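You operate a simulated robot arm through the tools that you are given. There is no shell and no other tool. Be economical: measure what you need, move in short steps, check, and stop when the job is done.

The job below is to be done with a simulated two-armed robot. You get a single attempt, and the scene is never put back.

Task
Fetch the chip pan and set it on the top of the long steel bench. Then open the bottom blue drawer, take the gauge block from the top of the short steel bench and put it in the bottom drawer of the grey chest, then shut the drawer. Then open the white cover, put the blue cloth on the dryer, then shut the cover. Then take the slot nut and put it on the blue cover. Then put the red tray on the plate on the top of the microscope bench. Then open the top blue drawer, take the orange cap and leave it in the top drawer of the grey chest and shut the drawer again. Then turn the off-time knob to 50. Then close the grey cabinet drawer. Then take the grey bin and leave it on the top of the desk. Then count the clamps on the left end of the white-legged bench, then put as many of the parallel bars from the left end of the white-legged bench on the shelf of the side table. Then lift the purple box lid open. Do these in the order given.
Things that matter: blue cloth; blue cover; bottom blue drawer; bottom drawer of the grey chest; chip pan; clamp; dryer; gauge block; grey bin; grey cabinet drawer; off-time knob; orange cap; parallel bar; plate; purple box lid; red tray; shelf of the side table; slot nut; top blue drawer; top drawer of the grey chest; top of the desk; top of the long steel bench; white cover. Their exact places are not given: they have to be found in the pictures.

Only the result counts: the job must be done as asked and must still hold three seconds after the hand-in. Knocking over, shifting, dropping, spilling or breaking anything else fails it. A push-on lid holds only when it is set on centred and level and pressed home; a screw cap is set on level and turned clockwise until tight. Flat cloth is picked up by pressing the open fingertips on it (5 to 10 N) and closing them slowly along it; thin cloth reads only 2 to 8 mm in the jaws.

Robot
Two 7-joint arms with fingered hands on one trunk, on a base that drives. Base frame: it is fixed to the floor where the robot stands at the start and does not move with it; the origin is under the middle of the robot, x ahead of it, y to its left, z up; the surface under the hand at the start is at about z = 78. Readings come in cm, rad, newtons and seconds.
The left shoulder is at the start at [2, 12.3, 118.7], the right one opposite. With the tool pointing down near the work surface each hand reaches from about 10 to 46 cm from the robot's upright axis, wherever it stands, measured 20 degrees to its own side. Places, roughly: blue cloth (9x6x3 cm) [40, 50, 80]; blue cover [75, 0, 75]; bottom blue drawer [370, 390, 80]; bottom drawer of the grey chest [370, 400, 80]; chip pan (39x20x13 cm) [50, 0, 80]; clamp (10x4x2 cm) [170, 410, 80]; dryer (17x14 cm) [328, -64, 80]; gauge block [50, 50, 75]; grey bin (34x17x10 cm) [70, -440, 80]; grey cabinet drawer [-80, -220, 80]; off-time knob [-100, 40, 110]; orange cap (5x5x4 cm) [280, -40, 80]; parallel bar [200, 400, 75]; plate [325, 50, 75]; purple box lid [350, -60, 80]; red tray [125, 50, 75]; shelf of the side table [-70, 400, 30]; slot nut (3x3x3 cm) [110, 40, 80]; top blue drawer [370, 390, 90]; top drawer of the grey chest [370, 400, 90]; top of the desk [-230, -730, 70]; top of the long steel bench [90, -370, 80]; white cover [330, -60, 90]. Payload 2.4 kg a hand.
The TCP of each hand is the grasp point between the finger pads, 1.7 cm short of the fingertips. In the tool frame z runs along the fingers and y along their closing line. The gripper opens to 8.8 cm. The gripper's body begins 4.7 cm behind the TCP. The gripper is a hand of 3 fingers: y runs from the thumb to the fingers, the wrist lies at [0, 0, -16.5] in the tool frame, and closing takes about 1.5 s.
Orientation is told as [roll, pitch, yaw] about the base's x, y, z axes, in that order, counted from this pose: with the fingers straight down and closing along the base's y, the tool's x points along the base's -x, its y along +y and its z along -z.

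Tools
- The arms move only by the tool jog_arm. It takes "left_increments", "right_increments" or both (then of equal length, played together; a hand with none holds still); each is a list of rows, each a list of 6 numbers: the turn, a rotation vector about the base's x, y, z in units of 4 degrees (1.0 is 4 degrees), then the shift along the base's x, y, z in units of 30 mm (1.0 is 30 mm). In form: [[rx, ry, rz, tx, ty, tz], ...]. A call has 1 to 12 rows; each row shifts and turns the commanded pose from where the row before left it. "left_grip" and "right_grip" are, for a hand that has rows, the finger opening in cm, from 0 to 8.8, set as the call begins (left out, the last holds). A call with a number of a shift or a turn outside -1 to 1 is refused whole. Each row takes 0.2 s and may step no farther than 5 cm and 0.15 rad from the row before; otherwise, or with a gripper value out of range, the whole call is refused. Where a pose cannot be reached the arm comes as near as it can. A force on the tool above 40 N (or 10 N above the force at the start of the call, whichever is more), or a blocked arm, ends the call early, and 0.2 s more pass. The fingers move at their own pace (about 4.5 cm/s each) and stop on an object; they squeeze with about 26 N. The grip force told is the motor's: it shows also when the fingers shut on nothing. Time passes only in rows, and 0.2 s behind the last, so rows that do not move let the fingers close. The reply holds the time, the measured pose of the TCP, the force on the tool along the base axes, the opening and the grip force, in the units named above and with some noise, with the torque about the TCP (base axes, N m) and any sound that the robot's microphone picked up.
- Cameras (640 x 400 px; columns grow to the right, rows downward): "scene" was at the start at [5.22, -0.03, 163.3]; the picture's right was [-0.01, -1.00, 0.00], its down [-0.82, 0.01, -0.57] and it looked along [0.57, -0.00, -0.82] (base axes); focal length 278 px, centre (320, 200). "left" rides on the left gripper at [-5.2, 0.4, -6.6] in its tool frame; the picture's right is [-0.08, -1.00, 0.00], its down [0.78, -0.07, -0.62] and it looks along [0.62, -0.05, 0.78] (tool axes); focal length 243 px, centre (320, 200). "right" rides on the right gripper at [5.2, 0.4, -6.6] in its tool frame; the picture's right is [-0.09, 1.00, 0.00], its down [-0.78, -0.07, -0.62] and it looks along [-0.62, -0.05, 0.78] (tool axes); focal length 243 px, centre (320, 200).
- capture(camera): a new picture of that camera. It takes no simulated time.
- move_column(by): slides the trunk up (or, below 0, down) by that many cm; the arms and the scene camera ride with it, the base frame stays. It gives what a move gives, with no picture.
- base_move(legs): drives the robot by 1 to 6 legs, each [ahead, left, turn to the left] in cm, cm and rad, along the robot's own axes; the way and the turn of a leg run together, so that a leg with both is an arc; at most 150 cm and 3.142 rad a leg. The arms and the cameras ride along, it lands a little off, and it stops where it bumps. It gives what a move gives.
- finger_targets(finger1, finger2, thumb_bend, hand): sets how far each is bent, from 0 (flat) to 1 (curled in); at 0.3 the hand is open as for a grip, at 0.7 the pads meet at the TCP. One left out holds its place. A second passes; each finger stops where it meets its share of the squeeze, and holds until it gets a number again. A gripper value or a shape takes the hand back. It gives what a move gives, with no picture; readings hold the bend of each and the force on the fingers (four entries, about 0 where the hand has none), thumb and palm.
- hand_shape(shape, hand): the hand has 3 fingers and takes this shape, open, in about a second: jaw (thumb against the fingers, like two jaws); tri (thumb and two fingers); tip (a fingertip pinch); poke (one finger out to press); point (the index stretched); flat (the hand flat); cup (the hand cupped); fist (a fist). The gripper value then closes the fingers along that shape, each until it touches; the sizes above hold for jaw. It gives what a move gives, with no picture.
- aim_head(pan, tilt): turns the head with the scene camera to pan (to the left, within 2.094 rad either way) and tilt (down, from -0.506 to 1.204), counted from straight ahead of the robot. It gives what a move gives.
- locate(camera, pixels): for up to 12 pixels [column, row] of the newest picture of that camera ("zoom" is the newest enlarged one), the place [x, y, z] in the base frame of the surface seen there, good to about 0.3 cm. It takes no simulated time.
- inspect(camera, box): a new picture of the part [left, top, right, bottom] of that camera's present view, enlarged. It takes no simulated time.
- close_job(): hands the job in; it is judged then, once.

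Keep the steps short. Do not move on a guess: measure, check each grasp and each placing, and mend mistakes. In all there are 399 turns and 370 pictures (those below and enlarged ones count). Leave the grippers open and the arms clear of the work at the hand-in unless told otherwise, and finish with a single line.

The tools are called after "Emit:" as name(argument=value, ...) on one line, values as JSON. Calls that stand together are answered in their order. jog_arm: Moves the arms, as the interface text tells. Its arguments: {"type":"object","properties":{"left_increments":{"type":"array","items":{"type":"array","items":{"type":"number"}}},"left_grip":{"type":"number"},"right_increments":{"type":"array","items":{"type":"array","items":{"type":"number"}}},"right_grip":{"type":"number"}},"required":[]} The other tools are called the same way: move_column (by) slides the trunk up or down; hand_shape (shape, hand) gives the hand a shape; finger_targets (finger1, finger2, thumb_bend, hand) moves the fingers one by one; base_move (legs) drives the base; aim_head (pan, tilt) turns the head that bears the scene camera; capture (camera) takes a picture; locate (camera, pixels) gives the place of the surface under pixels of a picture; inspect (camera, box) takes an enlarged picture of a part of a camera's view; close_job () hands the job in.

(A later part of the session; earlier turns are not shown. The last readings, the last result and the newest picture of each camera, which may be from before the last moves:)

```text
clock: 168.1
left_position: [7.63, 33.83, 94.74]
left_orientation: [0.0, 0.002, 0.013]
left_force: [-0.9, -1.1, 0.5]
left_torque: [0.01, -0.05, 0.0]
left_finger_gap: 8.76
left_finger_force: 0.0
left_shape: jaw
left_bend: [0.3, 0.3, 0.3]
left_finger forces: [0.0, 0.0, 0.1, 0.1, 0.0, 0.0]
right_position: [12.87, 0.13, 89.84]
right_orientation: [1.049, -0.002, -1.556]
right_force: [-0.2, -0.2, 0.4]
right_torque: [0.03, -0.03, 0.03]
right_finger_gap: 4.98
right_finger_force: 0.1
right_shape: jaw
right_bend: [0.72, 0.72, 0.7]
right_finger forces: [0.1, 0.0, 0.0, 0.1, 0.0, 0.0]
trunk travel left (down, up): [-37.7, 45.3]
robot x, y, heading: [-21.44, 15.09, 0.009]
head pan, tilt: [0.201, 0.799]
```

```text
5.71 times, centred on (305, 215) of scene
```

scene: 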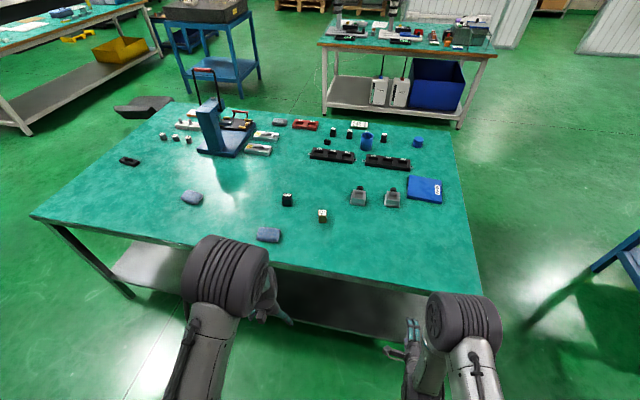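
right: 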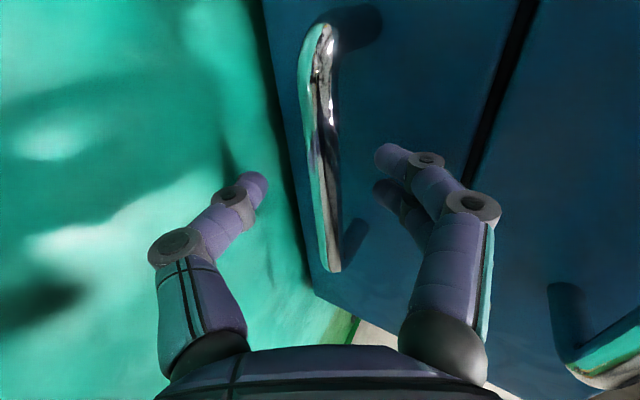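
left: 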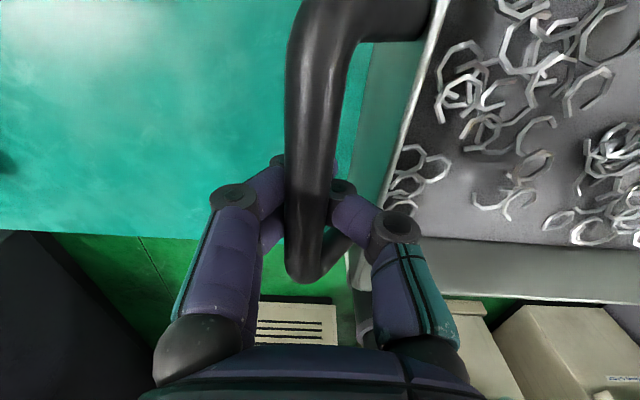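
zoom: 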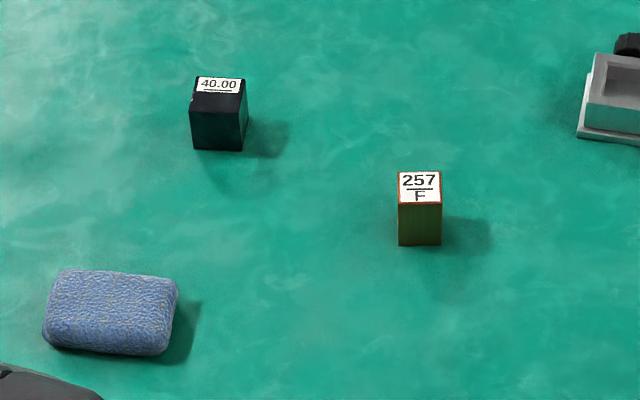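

The gauge block is the black "40.00" block at about (58.6,46.3) (rough place agrees). It is deep, so I'll use the left hand tilted 45° forward. First raise both hands, tilt the left, then drive to the bench.

Emit:
jog_arm(left_increments=[[0, -1, 0, 0, 0, 1], [0, -1, 0, 0, 0, 1], [0, -1, 0, 0, 0, 1], [0, -1, 0, 0, 0, 1], [0, -1, 0, 0, 0, 1], [0, -1, 0, 0, 0, 0], [0, -1, 0, 0, 0, 0], [0, -1, 0, 0, 0, 0], [0, -1, 0, 0, 0, 0], [0, -1, 0, 0, 0, 0], [0, -1, 0, 0, 0, 0], [0, -0.25, 0, 0, 0, 0]], right_increments=[[0, 0, 0, 0, 0, 1], [0, 0, 0, 0, 0, 1], [0, 0, 0, 0, 0, 1], [0, 0, 0, 0, 0, 1], [0, 0, 0, 0, 0, 1], [0, 0, 0, 0, 0, 1], [0, 0, 0, 0, 0, 1], [0, 0, 0, -1, 0, 0], [0, 0, 0, -1, 0, 0], [0, 0, 0, 0, 0, 0], [0, 0, 0, 0, 0, 0], [0, 0, 0, 0, 0, 0]], left_grip=6)

Emit:
move_column(by=-15)

Emit:
base_move(legs=[[21, 19, -0.01]])

Emit:
aim_head(pan=0.2, tilt=0.9)

Emit:
capture(camera="scene")

```text
clock: 170.7
left_position: [10.03, 34.5, 108.76]
left_orientation: [-0.02, -0.724, 0.024]
left_force: [0.5, 0.0, -0.4]
left_torque: [0.0, -0.02, -0.02]
left_finger_gap: 6.04
left_finger_force: 0.1
left_shape: jaw
left_bend: [0.68, 0.68, 0.65]
left_finger forces: [0.1, 0.0, 0.0, 0.0, 0.0, 0.0]
left hand out of reach, approached as far as the arm can: row 5, 6, 8, 10, 11
right_position: [13.57, 1.14, 111.47]
right_orientation: [1.05, -0.002, -1.557]
right_force: [-0.5, 0.4, 0.2]
right_torque: [0.01, 0.01, 0.0]
right_finger_gap: 4.98
right_finger_force: 0.1
right_shape: jaw
right_bend: [0.72, 0.72, 0.7]
right_finger forces: [0.0, 0.0, 0.1, 0.1, 0.1, 0.0]
right hand out of reach, approached as far as the arm can: row 5, 8, 9
trunk travel left (down, up): [-37.7, 45.3]
robot x, y, heading: [-21.63, 15.3, 0.016]
head pan, tilt: [0.201, 0.799]
```

```text
clock: 172.4
left_position: [9.96, 34.53, 93.75]
left_orientation: [-0.02, -0.724, 0.023]
left_force: [0.1, 0.2, 0.1]
left_torque: [0.01, 0.02, 0.0]
left_finger_gap: 6.02
left_finger_force: 0.2
left_shape: jaw
left_bend: [0.68, 0.68, 0.65]
left_finger forces: [0.0, 0.0, 0.0, 0.1, 0.1, 0.0]
right_position: [13.6, 1.28, 96.38]
right_orientation: [1.051, -0.001, -1.557]
right_force: [0.3, 0.0, 0.0]
right_torque: [0.01, 0.02, 0.0]
right_finger_gap: 4.97
right_finger_force: 0.1
right_shape: jaw
right_bend: [0.72, 0.72, 0.7]
right_finger forces: [0.1, 0.0, 0.1, 0.1, 0.0, 0.1]
trunk travel left (down, up): [-22.7, 60.3]
robot x, y, heading: [-21.41, 14.97, 0.013]
head pan, tilt: [0.201, 0.799]
```

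```text
clock: 174.4
left_position: [30.94, 53.17, 93.76]
left_orientation: [-0.021, -0.724, 0.011]
left_force: [-0.4, -0.5, 0.4]
left_torque: [0.0, 0.0, 0.0]
left_finger_gap: 6.03
left_finger_force: 0.0
left_shape: jaw
left_bend: [0.68, 0.68, 0.65]
left_finger forces: [0.1, 0.0, 0.0, 0.1, 0.0, 0.1]
right_position: [34.13, 20.07, 96.45]
right_orientation: [1.049, -0.002, -1.57]
right_force: [0.0, 0.4, 0.1]
right_torque: [0.01, 0.01, 0.01]
right_finger_gap: 4.94
right_finger_force: 0.0
right_shape: jaw
right_bend: [0.72, 0.72, 0.7]
right_finger forces: [0.1, 0.0, 0.0, 0.1, 0.0, 0.1]
trunk travel left (down, up): [-22.7, 60.3]
robot x, y, heading: [-0.72, 34.3, 0.001]
head pan, tilt: [0.201, 0.799]
```

```text
clock: 175.1
left_position: [30.99, 53.28, 93.72]
left_orientation: [-0.022, -0.724, 0.011]
left_force: [1.1, 0.4, 0.0]
left_torque: [-0.01, 0.0, 0.0]
left_finger_gap: 6.01
left_finger_force: 0.1
left_shape: jaw
left_bend: [0.68, 0.68, 0.65]
left_finger forces: [0.1, 0.0, 0.0, 0.0, 0.0, 0.0]
right_position: [34.2, 19.94, 96.46]
right_orientation: [1.049, -0.002, -1.57]
right_force: [-0.7, -0.8, 0.1]
right_torque: [-0.01, 0.04, -0.01]
right_finger_gap: 5.0
right_finger_force: 0.0
right_shape: jaw
right_bend: [0.72, 0.72, 0.7]
right_finger forces: [0.0, 0.0, 0.0, 0.0, 0.1, 0.0]
trunk travel left (down, up): [-22.7, 60.3]
robot x, y, heading: [-0.88, 33.99, -0.001]
head pan, tilt: [0.201, 0.901]
```

```text
321 pictures are left
```

scene: 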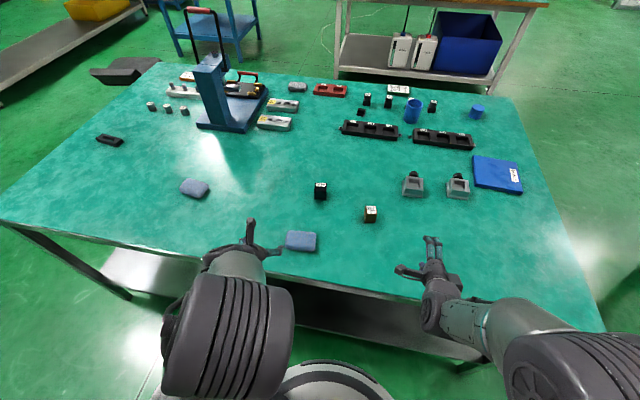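

Emit:
inspect(camera="scene", box=[270, 160, 400, 250])

Emit:
locate(camera="zoom", pixels=[[245, 105], [277, 107], [235, 110], [235, 190], [272, 192], [255, 150], [490, 230], [278, 180]])

```text
4.44 times, centred on (335, 205) of scene
```

zoom: 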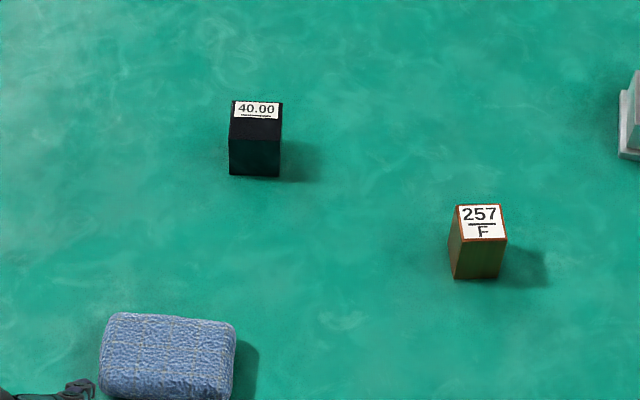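

```text
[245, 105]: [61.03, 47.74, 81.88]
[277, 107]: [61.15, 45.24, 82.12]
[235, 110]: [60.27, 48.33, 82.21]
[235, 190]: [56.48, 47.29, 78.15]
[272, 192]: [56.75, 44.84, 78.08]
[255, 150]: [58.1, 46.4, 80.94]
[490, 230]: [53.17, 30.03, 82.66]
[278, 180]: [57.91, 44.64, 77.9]
```

Block spans x 58–61.3, y 45–48.4, top z 82. I pitch the left hand to 55° and bring it to a standoff.

Emit:
jog_arm(left_increments=[[0.1, -0.5, 0, 0.8, -0.27, -0.1], [0.1, -0.5, 0, 0.8, -0.27, -0.1], [0.1, -0.5, 0, 0.8, -0.27, -0.1], [0, -0.5, 0, 0.8, -0.27, -0.2], [0, -0.5, -0.15, 0.8, -0.27, -0.3], [0, -0.5, 0, 0.8, -0.27, -0.3], [0, -0.4, 0, 0.7, -0.27, -0.3], [0, 0, 0, 0.7, -0.27, -0.3]])

Emit:
move_column(by=-4)

Emit:
capture(camera="left")

```text
clock: 176.9
left_position: [49.59, 46.77, 88.7]
left_orientation: [0.011, -0.959, -0.024]
left_force: [0.2, -0.5, -0.1]
left_torque: [-0.03, 0.02, -0.02]
left_finger_gap: 6.06
left_finger_force: 0.0
left_shape: jaw
left_bend: [0.68, 0.68, 0.65]
left_finger forces: [0.0, 0.0, 0.1, 0.1, 0.0, 0.1]
right_position: [34.13, 20.11, 96.44]
right_orientation: [1.05, -0.001, -1.57]
right_force: [-0.7, -0.6, 0.3]
right_torque: [0.0, 0.01, 0.03]
right_finger_gap: 4.98
right_finger_force: 0.0
right_shape: jaw
right_bend: [0.72, 0.72, 0.7]
right_finger forces: [0.0, 0.0, 0.0, 0.1, 0.0, 0.0]
trunk travel left (down, up): [-22.7, 60.3]
robot x, y, heading: [-0.84, 34.05, 0.0]
head pan, tilt: [0.201, 0.901]
```

```text
clock: 177.7
left_position: [49.49, 46.79, 84.74]
left_orientation: [0.011, -0.958, -0.025]
left_force: [0.2, 0.6, -0.2]
left_torque: [0.01, -0.03, -0.03]
left_finger_gap: 6.03
left_finger_force: 0.0
left_shape: jaw
left_bend: [0.68, 0.68, 0.65]
left_finger forces: [0.1, 0.0, 0.0, 0.0, 0.0, 0.0]
right_position: [34.12, 19.88, 92.35]
right_orientation: [1.049, -0.001, -1.571]
right_force: [0.0, 0.5, -0.1]
right_torque: [0.01, -0.02, 0.04]
right_finger_gap: 4.96
right_finger_force: 0.1
right_shape: jaw
right_bend: [0.72, 0.72, 0.7]
right_finger forces: [0.0, 0.0, 0.0, 0.0, 0.0, 0.1]
trunk travel left (down, up): [-18.7, 64.3]
robot x, y, heading: [-0.54, 33.71, -0.0]
head pan, tilt: [0.201, 0.901]
```

```text
319 pictures are left
```

left: 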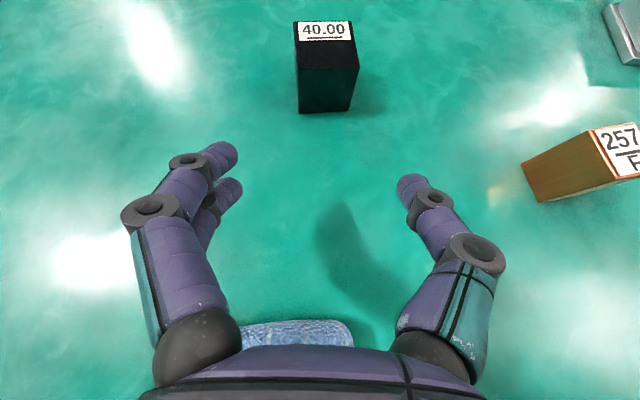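

Emit:
jog_arm(left_increments=[[0, 0, 0, 0.8, 0, -0.3], [0, 0, 0, 0.8, 0, -0.3], [0, 0, 0, 0.8, -0.02, -0.35], [0, 0, 0, 0.8, -0.02, -0.35]])

Emit:
capture(camera="left")

```text
clock: 178.7
left_position: [59.12, 46.86, 80.79]
left_orientation: [0.013, -0.959, -0.021]
left_force: [-0.8, -0.6, -0.1]
left_torque: [-0.02, 0.02, 0.05]
left_finger_gap: 6.05
left_finger_force: 0.1
left_shape: jaw
left_bend: [0.68, 0.68, 0.65]
left_finger forces: [0.0, 0.0, 0.0, 0.0, 0.1, 0.0]
right_position: [34.13, 19.98, 92.47]
right_orientation: [1.05, -0.002, -1.57]
right_force: [0.7, -0.2, 0.6]
right_torque: [-0.02, 0.03, -0.01]
right_finger_gap: 4.96
right_finger_force: 0.0
right_shape: jaw
right_bend: [0.72, 0.72, 0.7]
right_finger forces: [0.1, 0.0, 0.0, 0.0, 0.0, 0.0]
trunk travel left (down, up): [-18.7, 64.3]
robot x, y, heading: [-0.66, 33.81, -0.002]
head pan, tilt: [0.201, 0.901]
```

```text
318 pictures are left
```

left: 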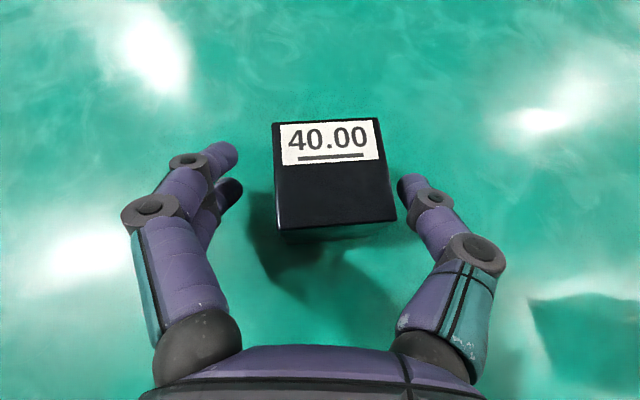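

Block is slightly to the thumb side; shift −0.4 cm in y, close, and lift 3 cm.

Emit:
jog_arm(left_increments=[[0, 0, 0, 0.05, -0.15, 0], [0, 0, 0, 0, 0, 0]])

Emit:
jog_arm(left_increments=[[0, 0, 0, 0, 0, 0], [0, 0, 0, 0, 0, 0], [0, 0, 0, 0, 0, 0], [0, 0, 0, 0, 0, 0], [0, 0, 0, 0, 0, 0], [0, 0, 0, 0, 0, 0]], left_grip=0)

Emit:
move_column(by=6)

Emit:
capture(camera="left")

```text
clock: 179.3
left_position: [59.22, 46.34, 80.83]
left_orientation: [0.011, -0.957, -0.025]
left_force: [-0.4, 0.4, 0.1]
left_torque: [0.0, -0.03, 0.0]
left_finger_gap: 6.04
left_finger_force: 0.1
left_shape: jaw
left_bend: [0.68, 0.68, 0.65]
left_finger forces: [0.0, 0.1, 0.0, 0.0, 0.1, 0.1]
right_position: [34.1, 20.03, 92.33]
right_orientation: [1.049, -0.001, -1.569]
right_force: [-0.4, 0.5, 0.8]
right_torque: [0.02, 0.01, 0.01]
right_finger_gap: 4.96
right_finger_force: 0.1
right_shape: jaw
right_bend: [0.72, 0.72, 0.7]
right_finger forces: [0.0, 0.0, 0.0, 0.1, 0.1, 0.1]
trunk travel left (down, up): [-18.7, 64.3]
robot x, y, heading: [-0.59, 33.81, -0.005]
head pan, tilt: [0.201, 0.901]
```

```text
clock: 180.7
left_position: [59.38, 46.28, 80.78]
left_orientation: [0.012, -0.958, -0.025]
left_force: [-0.2, -0.5, -0.4]
left_torque: [-0.01, -0.04, 0.05]
left_finger_gap: 3.05
left_finger_force: 25.8
left_shape: jaw
left_bend: [0.73, 0.73, 0.7]
left_finger forces: [11.6, 11.7, 0.1, 0.0, 23.8, 0.1]
right_position: [34.03, 20.03, 92.34]
right_orientation: [1.049, -0.001, -1.57]
right_force: [-0.4, -0.2, 0.1]
right_torque: [0.02, 0.0, -0.03]
right_finger_gap: 4.95
right_finger_force: 0.1
right_shape: jaw
right_bend: [0.72, 0.72, 0.7]
right_finger forces: [0.0, 0.0, 0.0, 0.0, 0.1, 0.0]
trunk travel left (down, up): [-18.7, 64.3]
robot x, y, heading: [-1.11, 33.95, -0.0]
head pan, tilt: [0.201, 0.901]
```

```text
clock: 181.7
left_position: [59.34, 46.25, 86.84]
left_orientation: [0.009, -0.959, -0.024]
left_force: [-0.3, -0.3, -4.0]
left_torque: [-0.04, 0.02, 0.01]
left_finger_gap: 3.04
left_finger_force: 26.4
left_shape: jaw
left_bend: [0.73, 0.73, 0.7]
left_finger forces: [11.8, 11.7, 0.0, 0.0, 23.5, 0.0]
right_position: [34.12, 20.02, 98.33]
right_orientation: [1.049, -0.003, -1.572]
right_force: [0.3, 0.5, -0.3]
right_torque: [-0.03, 0.0, 0.03]
right_finger_gap: 4.96
right_finger_force: 0.1
right_shape: jaw
right_bend: [0.72, 0.72, 0.7]
right_finger forces: [0.0, 0.1, 0.0, 0.0, 0.0, 0.0]
trunk travel left (down, up): [-24.7, 58.3]
robot x, y, heading: [-0.87, 34.31, -0.002]
head pan, tilt: [0.201, 0.901]
```

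```text
317 pictures are left
```

left: 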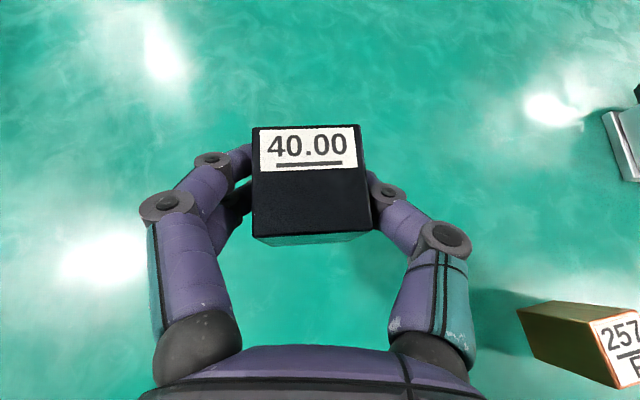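

Held firmly (4 N). To be able to set it down into the drawer with a vertical hand, I regrasp: set it down upright near the bench edge at about (40,36).

Emit:
jog_arm(left_increments=[[0, 0, 0, -0.8, -0.4, 0], [0, 0, 0, -0.8, -0.4, 0], [0, 0, 0, -0.8, -0.4, 0], [0, 0, 0, -0.8, -0.4, 0], [0, 0, 0, -0.8, -0.4, 0], [0, 0, 0, -0.8, -0.4, 0], [0, 0, 0, -0.8, -0.4, 0], [0, 0, 0, -0.8, -0.5, 0]])

Emit:
move_column(by=-5.2)

Emit:
move_column(by=-0.6)

```text
clock: 183.5
left_position: [49.6, 46.11, 91.33]
left_orientation: [0.005, -0.952, -0.024]
left_force: [-0.8, -0.3, -4.2]
left_torque: [0.02, 0.03, -0.03]
left_finger_gap: 2.99
left_finger_force: 26.1
left_shape: jaw
left_bend: [0.73, 0.73, 0.7]
left_finger forces: [11.8, 12.0, 0.1, 0.1, 23.8, 0.0]
left hand out of reach, approached as far as the arm can: row 1, 2, 3, 4, 5, 6, 7, 8
right_position: [34.12, 20.01, 98.36]
right_orientation: [1.05, -0.002, -1.57]
right_force: [-0.2, -0.1, 0.9]
right_torque: [0.0, 0.01, -0.02]
right_finger_gap: 4.98
right_finger_force: 0.0
right_shape: jaw
right_bend: [0.72, 0.72, 0.7]
right_finger forces: [0.1, 0.1, 0.0, 0.0, 0.1, 0.0]
trunk travel left (down, up): [-24.7, 58.3]
robot x, y, heading: [-0.39, 34.05, -0.001]
head pan, tilt: [0.201, 0.901]
```

```text
clock: 184.4
left_position: [49.59, 45.97, 86.13]
left_orientation: [0.005, -0.955, -0.025]
left_force: [-0.5, -0.5, -3.4]
left_torque: [-0.05, 0.02, 0.01]
left_finger_gap: 3.0
left_finger_force: 26.2
left_shape: jaw
left_bend: [0.73, 0.73, 0.7]
left_finger forces: [11.8, 12.0, 0.0, 0.1, 23.8, 0.0]
right_position: [34.11, 19.99, 93.27]
right_orientation: [1.049, -0.002, -1.572]
right_force: [0.0, 1.0, 0.2]
right_torque: [-0.01, 0.02, 0.0]
right_finger_gap: 4.97
right_finger_force: 0.0
right_shape: jaw
right_bend: [0.72, 0.72, 0.7]
right_finger forces: [0.1, 0.0, 0.0, 0.0, 0.0, 0.0]
trunk travel left (down, up): [-19.5, 63.5]
robot x, y, heading: [-0.64, 33.84, -0.003]
head pan, tilt: [0.201, 0.901]
```

```text
clock: 185.0
left_position: [49.48, 46.09, 85.44]
left_orientation: [0.005, -0.955, -0.025]
left_force: [0.7, -0.4, -3.6]
left_torque: [-0.01, 0.0, -0.02]
left_finger_gap: 2.97
left_finger_force: 26.3
left_shape: jaw
left_bend: [0.73, 0.73, 0.7]
left_finger forces: [11.7, 12.0, 0.1, 0.0, 23.8, 0.0]
right_position: [34.19, 19.95, 92.54]
right_orientation: [1.049, -0.002, -1.573]
right_force: [-0.6, 0.5, -0.1]
right_torque: [-0.01, -0.01, -0.01]
right_finger_gap: 4.95
right_finger_force: 0.1
right_shape: jaw
right_bend: [0.72, 0.72, 0.7]
right_finger forces: [0.1, 0.0, 0.0, 0.0, 0.0, 0.0]
trunk travel left (down, up): [-18.9, 64.1]
robot x, y, heading: [-0.61, 34.47, 0.001]
head pan, tilt: [0.201, 0.901]
```

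The tilted pose can't come nearer, so use the base instead: up 3, back 4 and right 10, then lower.

Emit:
move_column(by=3)

Emit:
base_move(legs=[[-5, -10, 0]])

Emit:
capture(camera="scene")

```text
clock: 185.7
left_position: [49.76, 46.13, 88.57]
left_orientation: [0.005, -0.954, -0.025]
left_force: [0.4, -0.1, -4.2]
left_torque: [-0.01, 0.02, -0.02]
left_finger_gap: 2.95
left_finger_force: 25.7
left_shape: jaw
left_bend: [0.73, 0.73, 0.7]
left_finger forces: [11.8, 12.1, 0.0, 0.0, 23.7, 0.0]
right_position: [34.24, 19.88, 95.62]
right_orientation: [1.049, 0.0, -1.571]
right_force: [-0.7, 0.5, 0.4]
right_torque: [-0.01, -0.01, 0.0]
right_finger_gap: 4.97
right_finger_force: 0.1
right_shape: jaw
right_bend: [0.72, 0.72, 0.7]
right_finger forces: [0.0, 0.1, 0.0, 0.1, 0.1, 0.0]
trunk travel left (down, up): [-21.9, 61.1]
robot x, y, heading: [-0.86, 34.21, -0.001]
head pan, tilt: [0.201, 0.901]
```

```text
clock: 186.9
left_position: [44.53, 36.02, 88.57]
left_orientation: [0.006, -0.955, -0.025]
left_force: [0.2, -0.2, -3.8]
left_torque: [-0.01, 0.03, -0.01]
left_finger_gap: 2.98
left_finger_force: 25.7
left_shape: jaw
left_bend: [0.73, 0.73, 0.7]
left_finger forces: [11.8, 11.9, 0.0, 0.0, 23.8, 0.1]
right_position: [29.07, 9.88, 95.6]
right_orientation: [1.047, -0.002, -1.569]
right_force: [0.2, 0.0, -0.5]
right_torque: [0.0, 0.0, 0.02]
right_finger_gap: 4.98
right_finger_force: 0.1
right_shape: jaw
right_bend: [0.72, 0.72, 0.7]
right_finger forces: [0.0, 0.1, 0.0, 0.0, 0.0, 0.0]
trunk travel left (down, up): [-21.9, 61.1]
robot x, y, heading: [-5.85, 24.35, 0.004]
head pan, tilt: [0.201, 0.901]
```

```text
316 pictures are left
```

scene: 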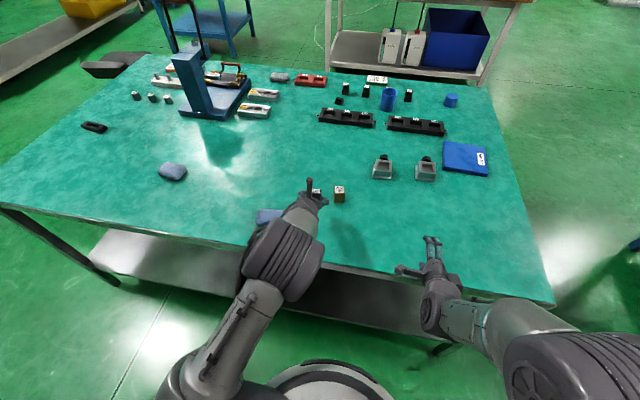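

Emit:
move_column(by=-7.3)

Emit:
move_column(by=-0.4)

```text
clock: 188.0
left_position: [44.62, 36.12, 81.2]
left_orientation: [0.005, -0.953, -0.023]
left_force: [0.9, 0.1, -4.0]
left_torque: [0.02, 0.04, 0.0]
left_finger_gap: 2.97
left_finger_force: 26.4
left_shape: jaw
left_bend: [0.73, 0.73, 0.7]
left_finger forces: [11.7, 12.0, 0.1, 0.0, 23.8, 0.0]
right_position: [29.08, 9.93, 88.31]
right_orientation: [1.049, -0.002, -1.57]
right_force: [-0.3, -0.3, 0.2]
right_torque: [0.02, -0.02, -0.04]
right_finger_gap: 4.98
right_finger_force: 0.0
right_shape: jaw
right_bend: [0.72, 0.72, 0.7]
right_finger forces: [0.0, 0.0, 0.2, 0.0, 0.1, 0.0]
trunk travel left (down, up): [-14.6, 68.4]
robot x, y, heading: [-5.78, 24.16, 0.005]
head pan, tilt: [0.201, 0.901]
```

```text
clock: 188.6
left_position: [44.58, 36.02, 80.86]
left_orientation: [0.004, -0.956, -0.025]
left_force: [-0.4, -0.1, 1.4]
left_torque: [0.06, -0.02, 0.02]
left_finger_gap: 2.95
left_finger_force: 25.9
left_shape: jaw
left_bend: [0.73, 0.73, 0.7]
left_finger forces: [11.6, 12.4, 0.1, 0.1, 24.0, 0.0]
right_position: [29.11, 9.95, 87.85]
right_orientation: [1.051, -0.002, -1.568]
right_force: [0.6, 0.0, -0.4]
right_torque: [0.02, -0.01, -0.01]
right_finger_gap: 4.97
right_finger_force: 0.0
right_shape: jaw
right_bend: [0.72, 0.72, 0.7]
right_finger forces: [0.1, 0.1, 0.1, 0.0, 0.0, 0.0]
trunk travel left (down, up): [-14.2, 68.8]
robot x, y, heading: [-5.82, 23.81, 0.002]
head pan, tilt: [0.201, 0.901]
```

Block rests on the bench. Open, rise, turn the hand vertical.

Emit:
jog_arm(left_increments=[[0, 0, 0, 0, 0, 0], [0, 0, 0, 0, 0, 0], [0, 0, 0, 0, 0, 0], [0, 0, 0, 0, 0, 0], [0, 0, 0, 0, 0, 0]], left_grip=7)

Emit:
move_column(by=14)

Emit:
jog_arm(left_increments=[[0, 1, 0, 0, 0, 0], [0, 1, 0, 0, 0, 0], [0, 1, 0, 0, 0, 0], [0, 1, 0, 0, 0, 0], [0, 1, 0, 0, 0, 0], [0, 1, 0, 0, 0, 0], [0, 1, 0, 0, 0, 0], [0, 1, 0, 0, 0, 0], [0, 1, 0, 0, 0, 0], [0, 1, 0, 0, 0, 0], [0, 1, 0.36, 0, 0, 0], [0, 1, 0, 0, 0, 0]])

Emit:
capture(camera="left")

Emit:
capture(camera="scene")

```text
clock: 189.8
left_position: [44.47, 36.16, 80.81]
left_orientation: [0.004, -0.953, -0.023]
left_force: [0.0, 0.6, 0.4]
left_torque: [0.02, 0.02, -0.01]
left_finger_gap: 6.96
left_finger_force: 0.0
left_shape: jaw
left_bend: [0.6, 0.6, 0.56]
left_finger forces: [0.1, 0.1, 0.0, 0.0, 0.0, 0.1]
right_position: [29.18, 10.0, 88.02]
right_orientation: [1.049, -0.002, -1.569]
right_force: [-0.7, 0.2, -0.2]
right_torque: [-0.01, 0.0, -0.03]
right_finger_gap: 5.0
right_finger_force: 0.0
right_shape: jaw
right_bend: [0.72, 0.72, 0.7]
right_finger forces: [0.0, 0.0, 0.1, 0.0, 0.1, 0.0]
trunk travel left (down, up): [-14.2, 68.8]
robot x, y, heading: [-5.8, 23.85, -0.004]
head pan, tilt: [0.201, 0.901]
```

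```text
clock: 191.4
left_position: [44.58, 36.05, 94.79]
left_orientation: [0.005, -0.956, -0.025]
left_force: [-1.4, 0.4, 0.4]
left_torque: [-0.02, 0.01, -0.01]
left_finger_gap: 6.99
left_finger_force: 0.0
left_shape: jaw
left_bend: [0.6, 0.6, 0.56]
left_finger forces: [0.0, 0.0, 0.0, 0.0, 0.0, 0.0]
right_position: [29.15, 9.93, 102.01]
right_orientation: [1.049, -0.001, -1.57]
right_force: [-0.7, -1.5, -0.1]
right_torque: [-0.03, 0.0, -0.01]
right_finger_gap: 4.97
right_finger_force: 0.0
right_shape: jaw
right_bend: [0.72, 0.72, 0.7]
right_finger forces: [0.0, 0.0, 0.0, 0.1, 0.0, 0.0]
trunk travel left (down, up): [-28.2, 54.8]
robot x, y, heading: [-5.61, 23.99, -0.001]
head pan, tilt: [0.201, 0.901]
```

```text
clock: 194.0
left_position: [42.44, 35.7, 94.56]
left_orientation: [-0.011, -0.127, 0.011]
left_force: [-0.3, 0.0, 0.2]
left_torque: [-0.02, -0.01, 0.01]
left_finger_gap: 6.96
left_finger_force: 0.0
left_shape: jaw
left_bend: [0.6, 0.6, 0.56]
left_finger forces: [0.0, 0.0, 0.0, 0.0, 0.0, 0.0]
left hand out of reach, approached as far as the arm can: row 12
right_position: [29.16, 10.05, 101.9]
right_orientation: [1.048, -0.002, -1.569]
right_force: [0.7, -0.3, -0.5]
right_torque: [-0.01, 0.0, -0.04]
right_finger_gap: 4.98
right_finger_force: 0.1
right_shape: jaw
right_bend: [0.72, 0.72, 0.7]
right_finger forces: [0.1, 0.0, 0.1, 0.0, 0.0, 0.0]
trunk travel left (down, up): [-28.2, 54.8]
robot x, y, heading: [-5.93, 24.04, 0.002]
head pan, tilt: [0.201, 0.901]
```

```text
315 pictures are left
```

left: 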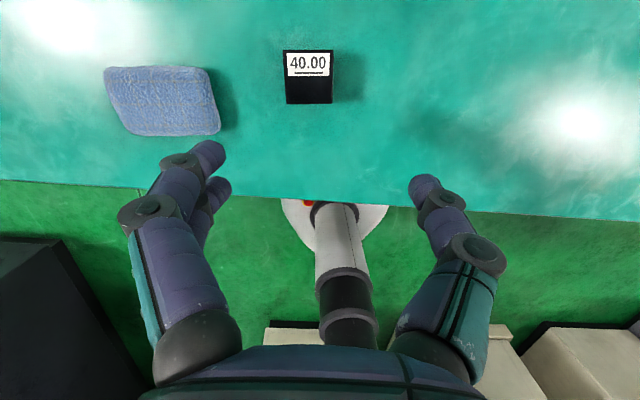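

```text
314 pictures are left
```

scene: 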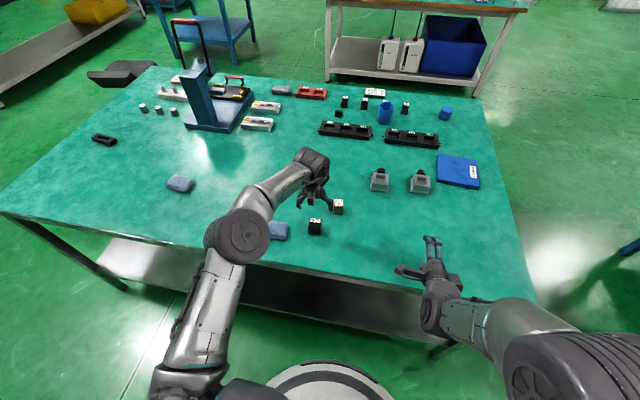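

Emit:
locate(camera="left", pixels=[[292, 60], [328, 60], [290, 97], [328, 97], [160, 100], [110, 75], [215, 130]])

```text
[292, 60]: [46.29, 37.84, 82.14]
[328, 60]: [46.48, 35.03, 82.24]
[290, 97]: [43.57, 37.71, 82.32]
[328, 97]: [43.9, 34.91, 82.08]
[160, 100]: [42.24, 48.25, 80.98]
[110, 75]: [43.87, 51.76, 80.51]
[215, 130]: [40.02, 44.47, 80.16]
```

Emit:
base_move(legs=[[5, 0, 0]])

Emit:
jog_arm(left_increments=[[0, 0.9, 0, -0.5, 0.2, 0], [0.1, 0.9, -0.1, -0.3, 0.05, 0], [0, 0, 0, 0, 0, 0]])

Emit:
move_column(by=-9)

Emit:
capture(camera="left")

```text
clock: 194.9
left_position: [47.58, 35.62, 94.56]
left_orientation: [-0.01, -0.13, 0.01]
left_force: [0.0, 0.1, 0.6]
left_torque: [-0.03, 0.01, 0.01]
left_finger_gap: 6.98
left_finger_force: 0.1
left_shape: jaw
left_bend: [0.6, 0.6, 0.56]
left_finger forces: [0.0, 0.1, 0.1, 0.0, 0.0, 0.0]
right_position: [34.25, 9.93, 101.92]
right_orientation: [1.047, -0.002, -1.572]
right_force: [0.5, 0.2, -0.1]
right_torque: [0.0, 0.02, -0.01]
right_finger_gap: 4.98
right_finger_force: 0.1
right_shape: jaw
right_bend: [0.72, 0.72, 0.7]
right_finger forces: [0.1, 0.0, 0.0, 0.0, 0.0, 0.0]
trunk travel left (down, up): [-28.2, 54.8]
robot x, y, heading: [-0.71, 24.19, -0.003]
head pan, tilt: [0.201, 0.901]
```

```text
clock: 195.8
left_position: [45.05, 36.21, 94.53]
left_orientation: [-0.003, -0.004, 0.004]
left_force: [-0.6, 0.1, 0.3]
left_torque: [0.0, 0.0, 0.01]
left_finger_gap: 6.95
left_finger_force: 0.2
left_shape: jaw
left_bend: [0.6, 0.6, 0.56]
left_finger forces: [0.0, 0.0, 0.0, 0.0, 0.0, 0.1]
right_position: [34.09, 10.03, 101.87]
right_orientation: [1.048, 0.0, -1.571]
right_force: [-0.2, -0.6, 0.7]
right_torque: [-0.02, 0.0, 0.0]
right_finger_gap: 4.95
right_finger_force: 0.1
right_shape: jaw
right_bend: [0.72, 0.72, 0.7]
right_finger forces: [0.0, 0.0, 0.0, 0.1, 0.0, 0.1]
trunk travel left (down, up): [-28.2, 54.8]
robot x, y, heading: [-0.73, 24.23, -0.004]
head pan, tilt: [0.201, 0.901]
```

```text
clock: 197.0
left_position: [44.98, 36.39, 85.68]
left_orientation: [-0.003, -0.004, 0.003]
left_force: [1.0, 0.5, 0.1]
left_torque: [0.0, 0.0, 0.0]
left_finger_gap: 6.97
left_finger_force: 0.0
left_shape: jaw
left_bend: [0.6, 0.6, 0.56]
left_finger forces: [0.1, 0.1, 0.0, 0.0, 0.0, 0.0]
right_position: [34.13, 10.03, 92.94]
right_orientation: [1.049, -0.001, -1.572]
right_force: [0.7, 0.3, 0.4]
right_torque: [0.02, -0.01, 0.01]
right_finger_gap: 4.98
right_finger_force: 0.1
right_shape: jaw
right_bend: [0.72, 0.72, 0.7]
right_finger forces: [0.0, 0.1, 0.0, 0.0, 0.0, 0.0]
trunk travel left (down, up): [-19.2, 63.8]
robot x, y, heading: [-0.21, 23.97, -0.001]
head pan, tilt: [0.201, 0.901]
```

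```text
313 pictures are left
```

left: 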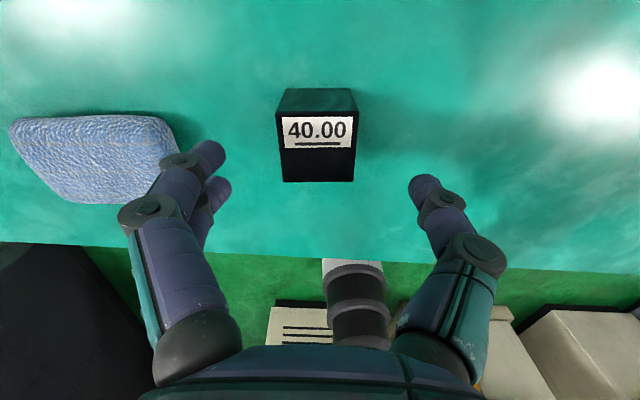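

Aligned. Lower 5, close, lift.

Emit:
move_column(by=-5.2)

Emit:
jog_arm(left_increments=[[0, 0, 0, 0, 0, 0], [0, 0, 0, 0, 0, 0], [0, 0, 0, 0, 0, 0], [0, 0, 0, 0, 0, 0], [0, 0, 0, 0, 0, 0], [0, 0, 0, 0, 0, 0], [0, 0, 0, 0, 0, 0]], left_grip=0)

Emit:
move_column(by=18)

Emit:
capture(camera="left")

```text
clock: 197.9
left_position: [45.04, 36.3, 80.41]
left_orientation: [-0.003, -0.003, 0.004]
left_force: [0.6, -0.6, 0.9]
left_torque: [-0.01, 0.0, -0.02]
left_finger_gap: 6.98
left_finger_force: 0.2
left_shape: jaw
left_bend: [0.6, 0.6, 0.56]
left_finger forces: [0.1, 0.1, 0.0, 0.2, 0.0, 0.0]
right_position: [34.2, 9.88, 87.71]
right_orientation: [1.049, -0.001, -1.57]
right_force: [0.2, 0.2, -0.1]
right_torque: [0.02, 0.01, 0.0]
right_finger_gap: 4.99
right_finger_force: 0.0
right_shape: jaw
right_bend: [0.72, 0.72, 0.7]
right_finger forces: [0.0, 0.0, 0.2, 0.0, 0.1, 0.0]
trunk travel left (down, up): [-14.0, 69.0]
robot x, y, heading: [-0.42, 24.0, -0.004]
head pan, tilt: [0.201, 0.901]
```

```text
clock: 199.5
left_position: [44.99, 36.36, 80.41]
left_orientation: [-0.004, -0.004, 0.003]
left_force: [-0.1, 0.0, -0.1]
left_torque: [0.02, -0.01, 0.03]
left_finger_gap: 2.99
left_finger_force: 26.2
left_shape: jaw
left_bend: [0.73, 0.73, 0.7]
left_finger forces: [11.9, 12.0, 0.0, 0.1, 23.6, 0.0]
right_position: [34.12, 9.92, 87.7]
right_orientation: [1.048, -0.002, -1.571]
right_force: [-0.1, 0.7, 0.8]
right_torque: [0.02, 0.01, 0.01]
right_finger_gap: 4.98
right_finger_force: 0.2
right_shape: jaw
right_bend: [0.72, 0.72, 0.7]
right_finger forces: [0.0, 0.0, 0.0, 0.0, 0.0, 0.1]
trunk travel left (down, up): [-14.0, 69.0]
robot x, y, heading: [-0.98, 24.08, -0.0]
head pan, tilt: [0.201, 0.901]
```

```text
clock: 201.5
left_position: [45.16, 36.33, 98.32]
left_orientation: [-0.005, -0.003, 0.004]
left_force: [0.1, -0.2, -3.5]
left_torque: [-0.02, 0.01, -0.03]
left_finger_gap: 2.97
left_finger_force: 25.7
left_shape: jaw
left_bend: [0.73, 0.73, 0.7]
left_finger forces: [11.7, 12.1, 0.0, 0.0, 23.6, 0.0]
right_position: [34.07, 9.99, 105.67]
right_orientation: [1.05, -0.003, -1.571]
right_force: [0.3, 0.1, 0.2]
right_torque: [0.02, 0.02, 0.02]
right_finger_gap: 4.97
right_finger_force: 0.0
right_shape: jaw
right_bend: [0.72, 0.72, 0.7]
right_finger forces: [0.1, 0.1, 0.0, 0.1, 0.0, 0.0]
trunk travel left (down, up): [-32.0, 51.0]
robot x, y, heading: [-0.89, 23.9, -0.001]
head pan, tilt: [0.201, 0.901]
```

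```text
312 pictures are left
```

left: 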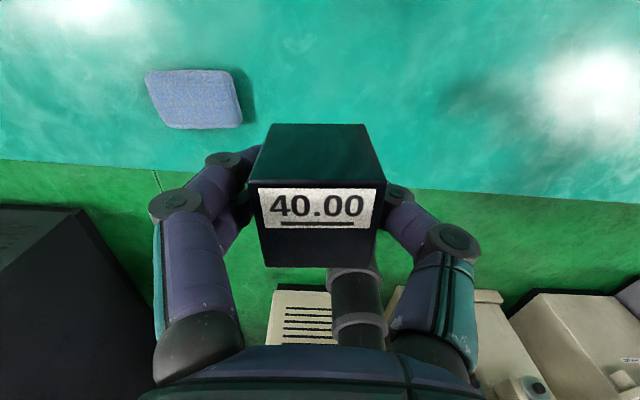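

Held. Tuck the left hand in a bit, then drive back to the chest.

Emit:
jog_arm(left_increments=[[0, 0, 0, -1, 0.2, 0], [0, 0, 0, -1, 0.2, 0], [0, 0, 0, -1, 0.2, 0], [0, 0, 0, -1, 0.2, 0], [0, 0, 0, -1, 0.2, 0]])

Emit:
base_move(legs=[[-21, 0, 0], [0, -110, 0], [110, 0, 0], [112, 0, 0], [0, 0, 1.571], [0, -37, 0]])

```text
clock: 202.7
left_position: [29.99, 39.44, 98.46]
left_orientation: [-0.004, -0.003, 0.004]
left_force: [0.0, 0.9, -4.4]
left_torque: [-0.02, 0.01, -0.02]
left_finger_gap: 2.96
left_finger_force: 25.8
left_shape: jaw
left_bend: [0.73, 0.73, 0.7]
left_finger forces: [11.6, 12.0, 0.1, 0.0, 23.5, 0.0]
right_position: [34.25, 10.07, 105.78]
right_orientation: [1.048, -0.003, -1.572]
right_force: [1.1, 0.8, 0.6]
right_torque: [0.01, 0.0, 0.01]
right_finger_gap: 4.98
right_finger_force: 0.0
right_shape: jaw
right_bend: [0.72, 0.72, 0.7]
right_finger forces: [0.0, 0.0, 0.0, 0.0, 0.1, 0.0]
trunk travel left (down, up): [-32.0, 51.0]
robot x, y, heading: [-0.89, 24.05, 0.0]
head pan, tilt: [0.201, 0.901]
```

```text
clock: 225.9
left_position: [221.89, -53.3, 98.48]
left_orientation: [-0.001, -0.003, 1.583]
left_force: [0.2, 0.4, -3.6]
left_torque: [0.0, -0.03, 0.02]
left_finger_gap: 2.97
left_finger_force: 25.5
left_shape: jaw
left_bend: [0.73, 0.73, 0.7]
left_finger forces: [11.7, 12.0, 0.0, 0.0, 23.7, 0.0]
right_position: [251.24, -48.74, 105.73]
right_orientation: [1.049, -0.001, 0.011]
right_force: [-1.0, -0.2, 0.2]
right_torque: [0.02, 0.01, 0.04]
right_finger_gap: 4.97
right_finger_force: 0.1
right_shape: jaw
right_bend: [0.72, 0.72, 0.7]
right_finger forces: [0.0, 0.1, 0.0, 0.0, 0.1, 0.0]
trunk travel left (down, up): [-32.0, 51.0]
robot x, y, heading: [237.08, -83.48, 1.583]
head pan, tilt: [0.201, 0.901]
```

Emit:
base_move(legs=[[0, 0, -0.012], [140, 0, 0], [140, 0, 0], [101, 0, 0], [0, -146, 0]])

Emit:
aim_head(pan=0.1, tilt=0.75)

Emit:
capture(camera="scene")

```text
clock: 251.6
left_position: [363.36, 331.02, 98.46]
left_orientation: [-0.003, -0.004, 1.58]
left_force: [0.4, 0.4, -3.4]
left_torque: [0.0, 0.04, 0.0]
left_finger_gap: 2.97
left_finger_force: 26.2
left_shape: jaw
left_bend: [0.73, 0.73, 0.7]
left_finger forces: [11.6, 12.0, 0.0, 0.1, 23.6, 0.1]
right_position: [392.68, 335.52, 105.6]
right_orientation: [1.049, -0.003, 0.005]
right_force: [0.0, 0.6, 0.0]
right_torque: [-0.01, -0.01, 0.02]
right_finger_gap: 4.99
right_finger_force: 0.1
right_shape: jaw
right_bend: [0.72, 0.72, 0.7]
right_finger forces: [0.1, 0.0, 0.0, 0.1, 0.0, 0.0]
trunk travel left (down, up): [-32.0, 51.0]
robot x, y, heading: [378.61, 300.48, 1.577]
head pan, tilt: [0.201, 0.901]
```

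```text
clock: 252.2
left_position: [363.38, 331.1, 98.49]
left_orientation: [-0.004, -0.004, 1.58]
left_force: [-1.1, 0.4, -5.4]
left_torque: [-0.01, 0.02, -0.02]
left_finger_gap: 2.97
left_finger_force: 26.4
left_shape: jaw
left_bend: [0.73, 0.73, 0.7]
left_finger forces: [11.6, 12.0, 0.0, 0.0, 23.8, 0.1]
right_position: [392.65, 335.37, 105.72]
right_orientation: [1.049, -0.002, 0.006]
right_force: [0.0, -0.2, 1.1]
right_torque: [0.02, 0.01, -0.01]
right_finger_gap: 4.96
right_finger_force: 0.0
right_shape: jaw
right_bend: [0.72, 0.72, 0.7]
right_finger forces: [0.0, 0.0, 0.1, 0.0, 0.0, 0.0]
trunk travel left (down, up): [-32.0, 51.0]
robot x, y, heading: [378.73, 300.32, 1.582]
head pan, tilt: [0.099, 0.75]
```

```text
311 pictures are left
```

scene: 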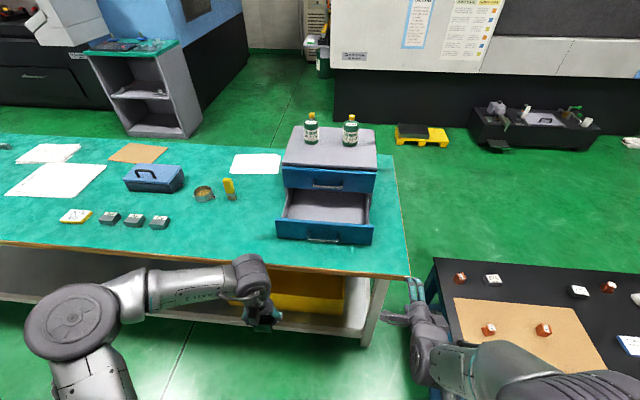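

Emit:
inspect(camera="scene", box=[260, 150, 400, 250])

Emit:
locate(camera="zoom", pixels=[[100, 325], [200, 325], [480, 335], [190, 300], [300, 300], [400, 260], [300, 355], [85, 180], [120, 170], [310, 165], [250, 400]])

```text
4.00 times, centred on (330, 200) of scene
```

zoom: 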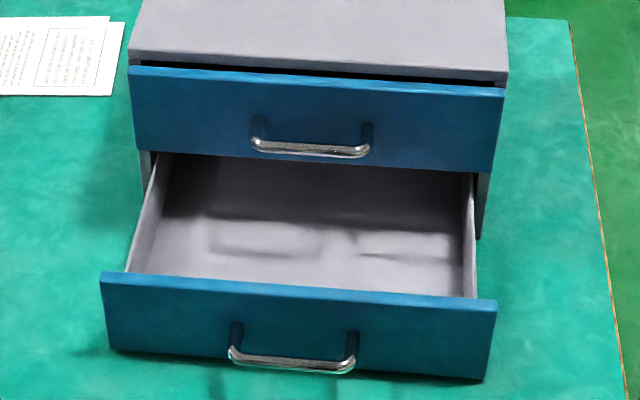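

```text
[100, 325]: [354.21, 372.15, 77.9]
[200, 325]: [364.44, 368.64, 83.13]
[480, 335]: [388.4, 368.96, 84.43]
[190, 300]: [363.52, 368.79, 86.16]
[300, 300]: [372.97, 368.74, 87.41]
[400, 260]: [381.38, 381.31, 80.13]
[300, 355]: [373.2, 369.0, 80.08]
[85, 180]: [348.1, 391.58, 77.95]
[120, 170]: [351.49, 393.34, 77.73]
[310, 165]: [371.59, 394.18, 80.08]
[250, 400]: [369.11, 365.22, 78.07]
```

Drawer floor z 80, front panel y 368.8 (top 87.5). Drive ahead 28 and move the block over (368,375).

Emit:
base_move(legs=[[28, 0, -0.008]])

Emit:
jog_arm(left_increments=[[0, 0, 0, 0.3, 0.9, 0], [0, 0, 0, 0.3, 0.9, 0], [0, 0, 0, 0.3, 0.9, 0], [0, 0, 0, 0.3, 0.9, 0], [0, 0, 0, 0.3, 0.9, 0]])

Emit:
capture(camera="scene")

```text
clock: 254.2
left_position: [363.59, 359.21, 98.42]
left_orientation: [-0.004, -0.004, 1.571]
left_force: [0.1, 0.2, -4.0]
left_torque: [0.02, -0.01, 0.01]
left_finger_gap: 2.95
left_finger_force: 25.7
left_shape: jaw
left_bend: [0.73, 0.73, 0.7]
left_finger forces: [11.7, 12.0, 0.0, 0.1, 23.7, 0.0]
right_position: [392.79, 363.35, 105.63]
right_orientation: [1.047, -0.001, -0.002]
right_force: [-0.5, -0.6, -1.2]
right_torque: [0.02, -0.01, -0.04]
right_finger_gap: 4.95
right_finger_force: 0.1
right_shape: jaw
right_bend: [0.72, 0.72, 0.7]
right_finger forces: [0.0, 0.1, 0.0, 0.1, 0.0, 0.0]
trunk travel left (down, up): [-32.0, 51.0]
robot x, y, heading: [378.58, 328.22, 1.567]
head pan, tilt: [0.099, 0.75]
```

```text
clock: 255.4
left_position: [368.19, 372.7, 98.39]
left_orientation: [-0.003, -0.001, 1.57]
left_force: [-1.1, -0.2, -2.5]
left_torque: [-0.02, 0.01, 0.01]
left_finger_gap: 2.94
left_finger_force: 25.5
left_shape: jaw
left_bend: [0.73, 0.73, 0.7]
left_finger forces: [11.7, 11.9, 0.1, 0.1, 23.7, 0.0]
right_position: [392.81, 363.31, 105.73]
right_orientation: [1.048, -0.003, -0.002]
right_force: [-0.3, 0.0, 0.0]
right_torque: [-0.01, -0.01, -0.01]
right_finger_gap: 4.96
right_finger_force: 0.1
right_shape: jaw
right_bend: [0.72, 0.72, 0.7]
right_finger forces: [0.1, 0.0, 0.1, 0.1, 0.0, 0.2]
trunk travel left (down, up): [-32.0, 51.0]
robot x, y, heading: [378.5, 328.48, 1.564]
head pan, tilt: [0.099, 0.75]
```

```text
309 pictures are left
```

scene: 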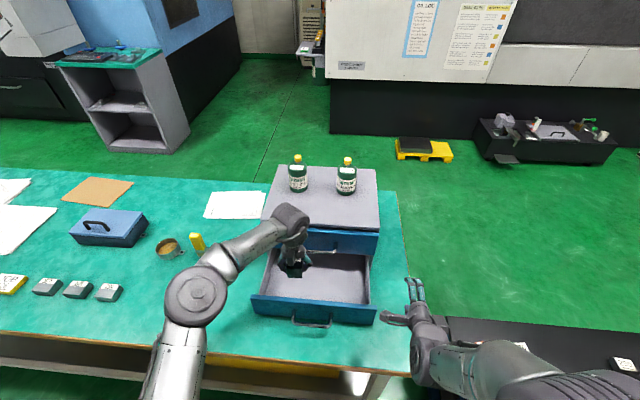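

Emit:
jog_arm(left_increments=[[0, 0, 0, 0, 0.7, 0]], right_increments=[[0, 0, 0, 0, -1, 0]])

Emit:
move_column(by=-10)

Emit:
capture(camera="left")

Emit:
capture(camera="scene")

```text
clock: 255.8
left_position: [368.07, 374.83, 98.4]
left_orientation: [-0.002, -0.002, 1.572]
left_force: [0.5, 1.8, -3.9]
left_torque: [-0.03, 0.0, -0.06]
left_finger_gap: 2.94
left_finger_force: 26.1
left_shape: jaw
left_bend: [0.73, 0.73, 0.7]
left_finger forces: [11.7, 12.1, 0.0, 0.0, 23.7, 0.1]
right_position: [392.52, 363.12, 106.14]
right_orientation: [1.047, -0.002, -0.001]
right_force: [-0.1, -0.3, -0.6]
right_torque: [0.01, 0.0, 0.0]
right_finger_gap: 4.99
right_finger_force: 0.1
right_shape: jaw
right_bend: [0.72, 0.72, 0.7]
right_finger forces: [0.1, 0.1, 0.1, 0.0, 0.0, 0.1]
right hand out of reach, approached as far as the arm can: row 1
trunk travel left (down, up): [-32.0, 51.0]
robot x, y, heading: [378.7, 328.32, 1.567]
head pan, tilt: [0.099, 0.75]
```

```text
clock: 257.1
left_position: [368.08, 374.83, 88.48]
left_orientation: [-0.003, -0.004, 1.571]
left_force: [-0.1, 0.0, -3.6]
left_torque: [0.01, -0.01, -0.02]
left_finger_gap: 2.98
left_finger_force: 26.2
left_shape: jaw
left_bend: [0.73, 0.73, 0.7]
left_finger forces: [11.7, 12.0, 0.1, 0.0, 23.7, 0.0]
right_position: [392.45, 363.18, 96.07]
right_orientation: [1.048, -0.003, -0.001]
right_force: [0.3, 0.1, 0.7]
right_torque: [-0.01, -0.01, 0.0]
right_finger_gap: 4.96
right_finger_force: 0.0
right_shape: jaw
right_bend: [0.72, 0.72, 0.7]
right_finger forces: [0.0, 0.0, 0.0, 0.0, 0.0, 0.0]
trunk travel left (down, up): [-22.0, 61.0]
robot x, y, heading: [378.57, 328.6, 1.562]
head pan, tilt: [0.099, 0.75]
```

```text
308 pictures are left
```

left: 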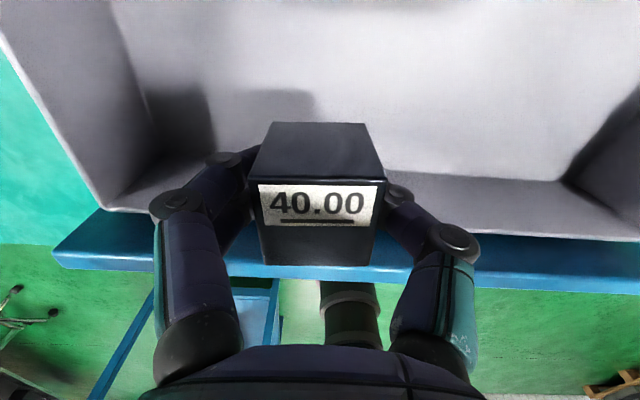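

```text
307 pictures are left
```

scene: 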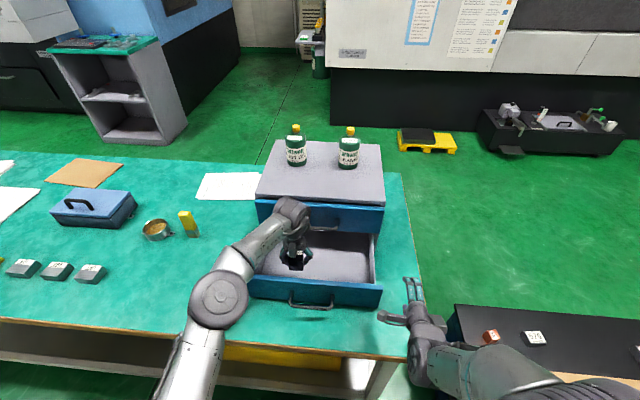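

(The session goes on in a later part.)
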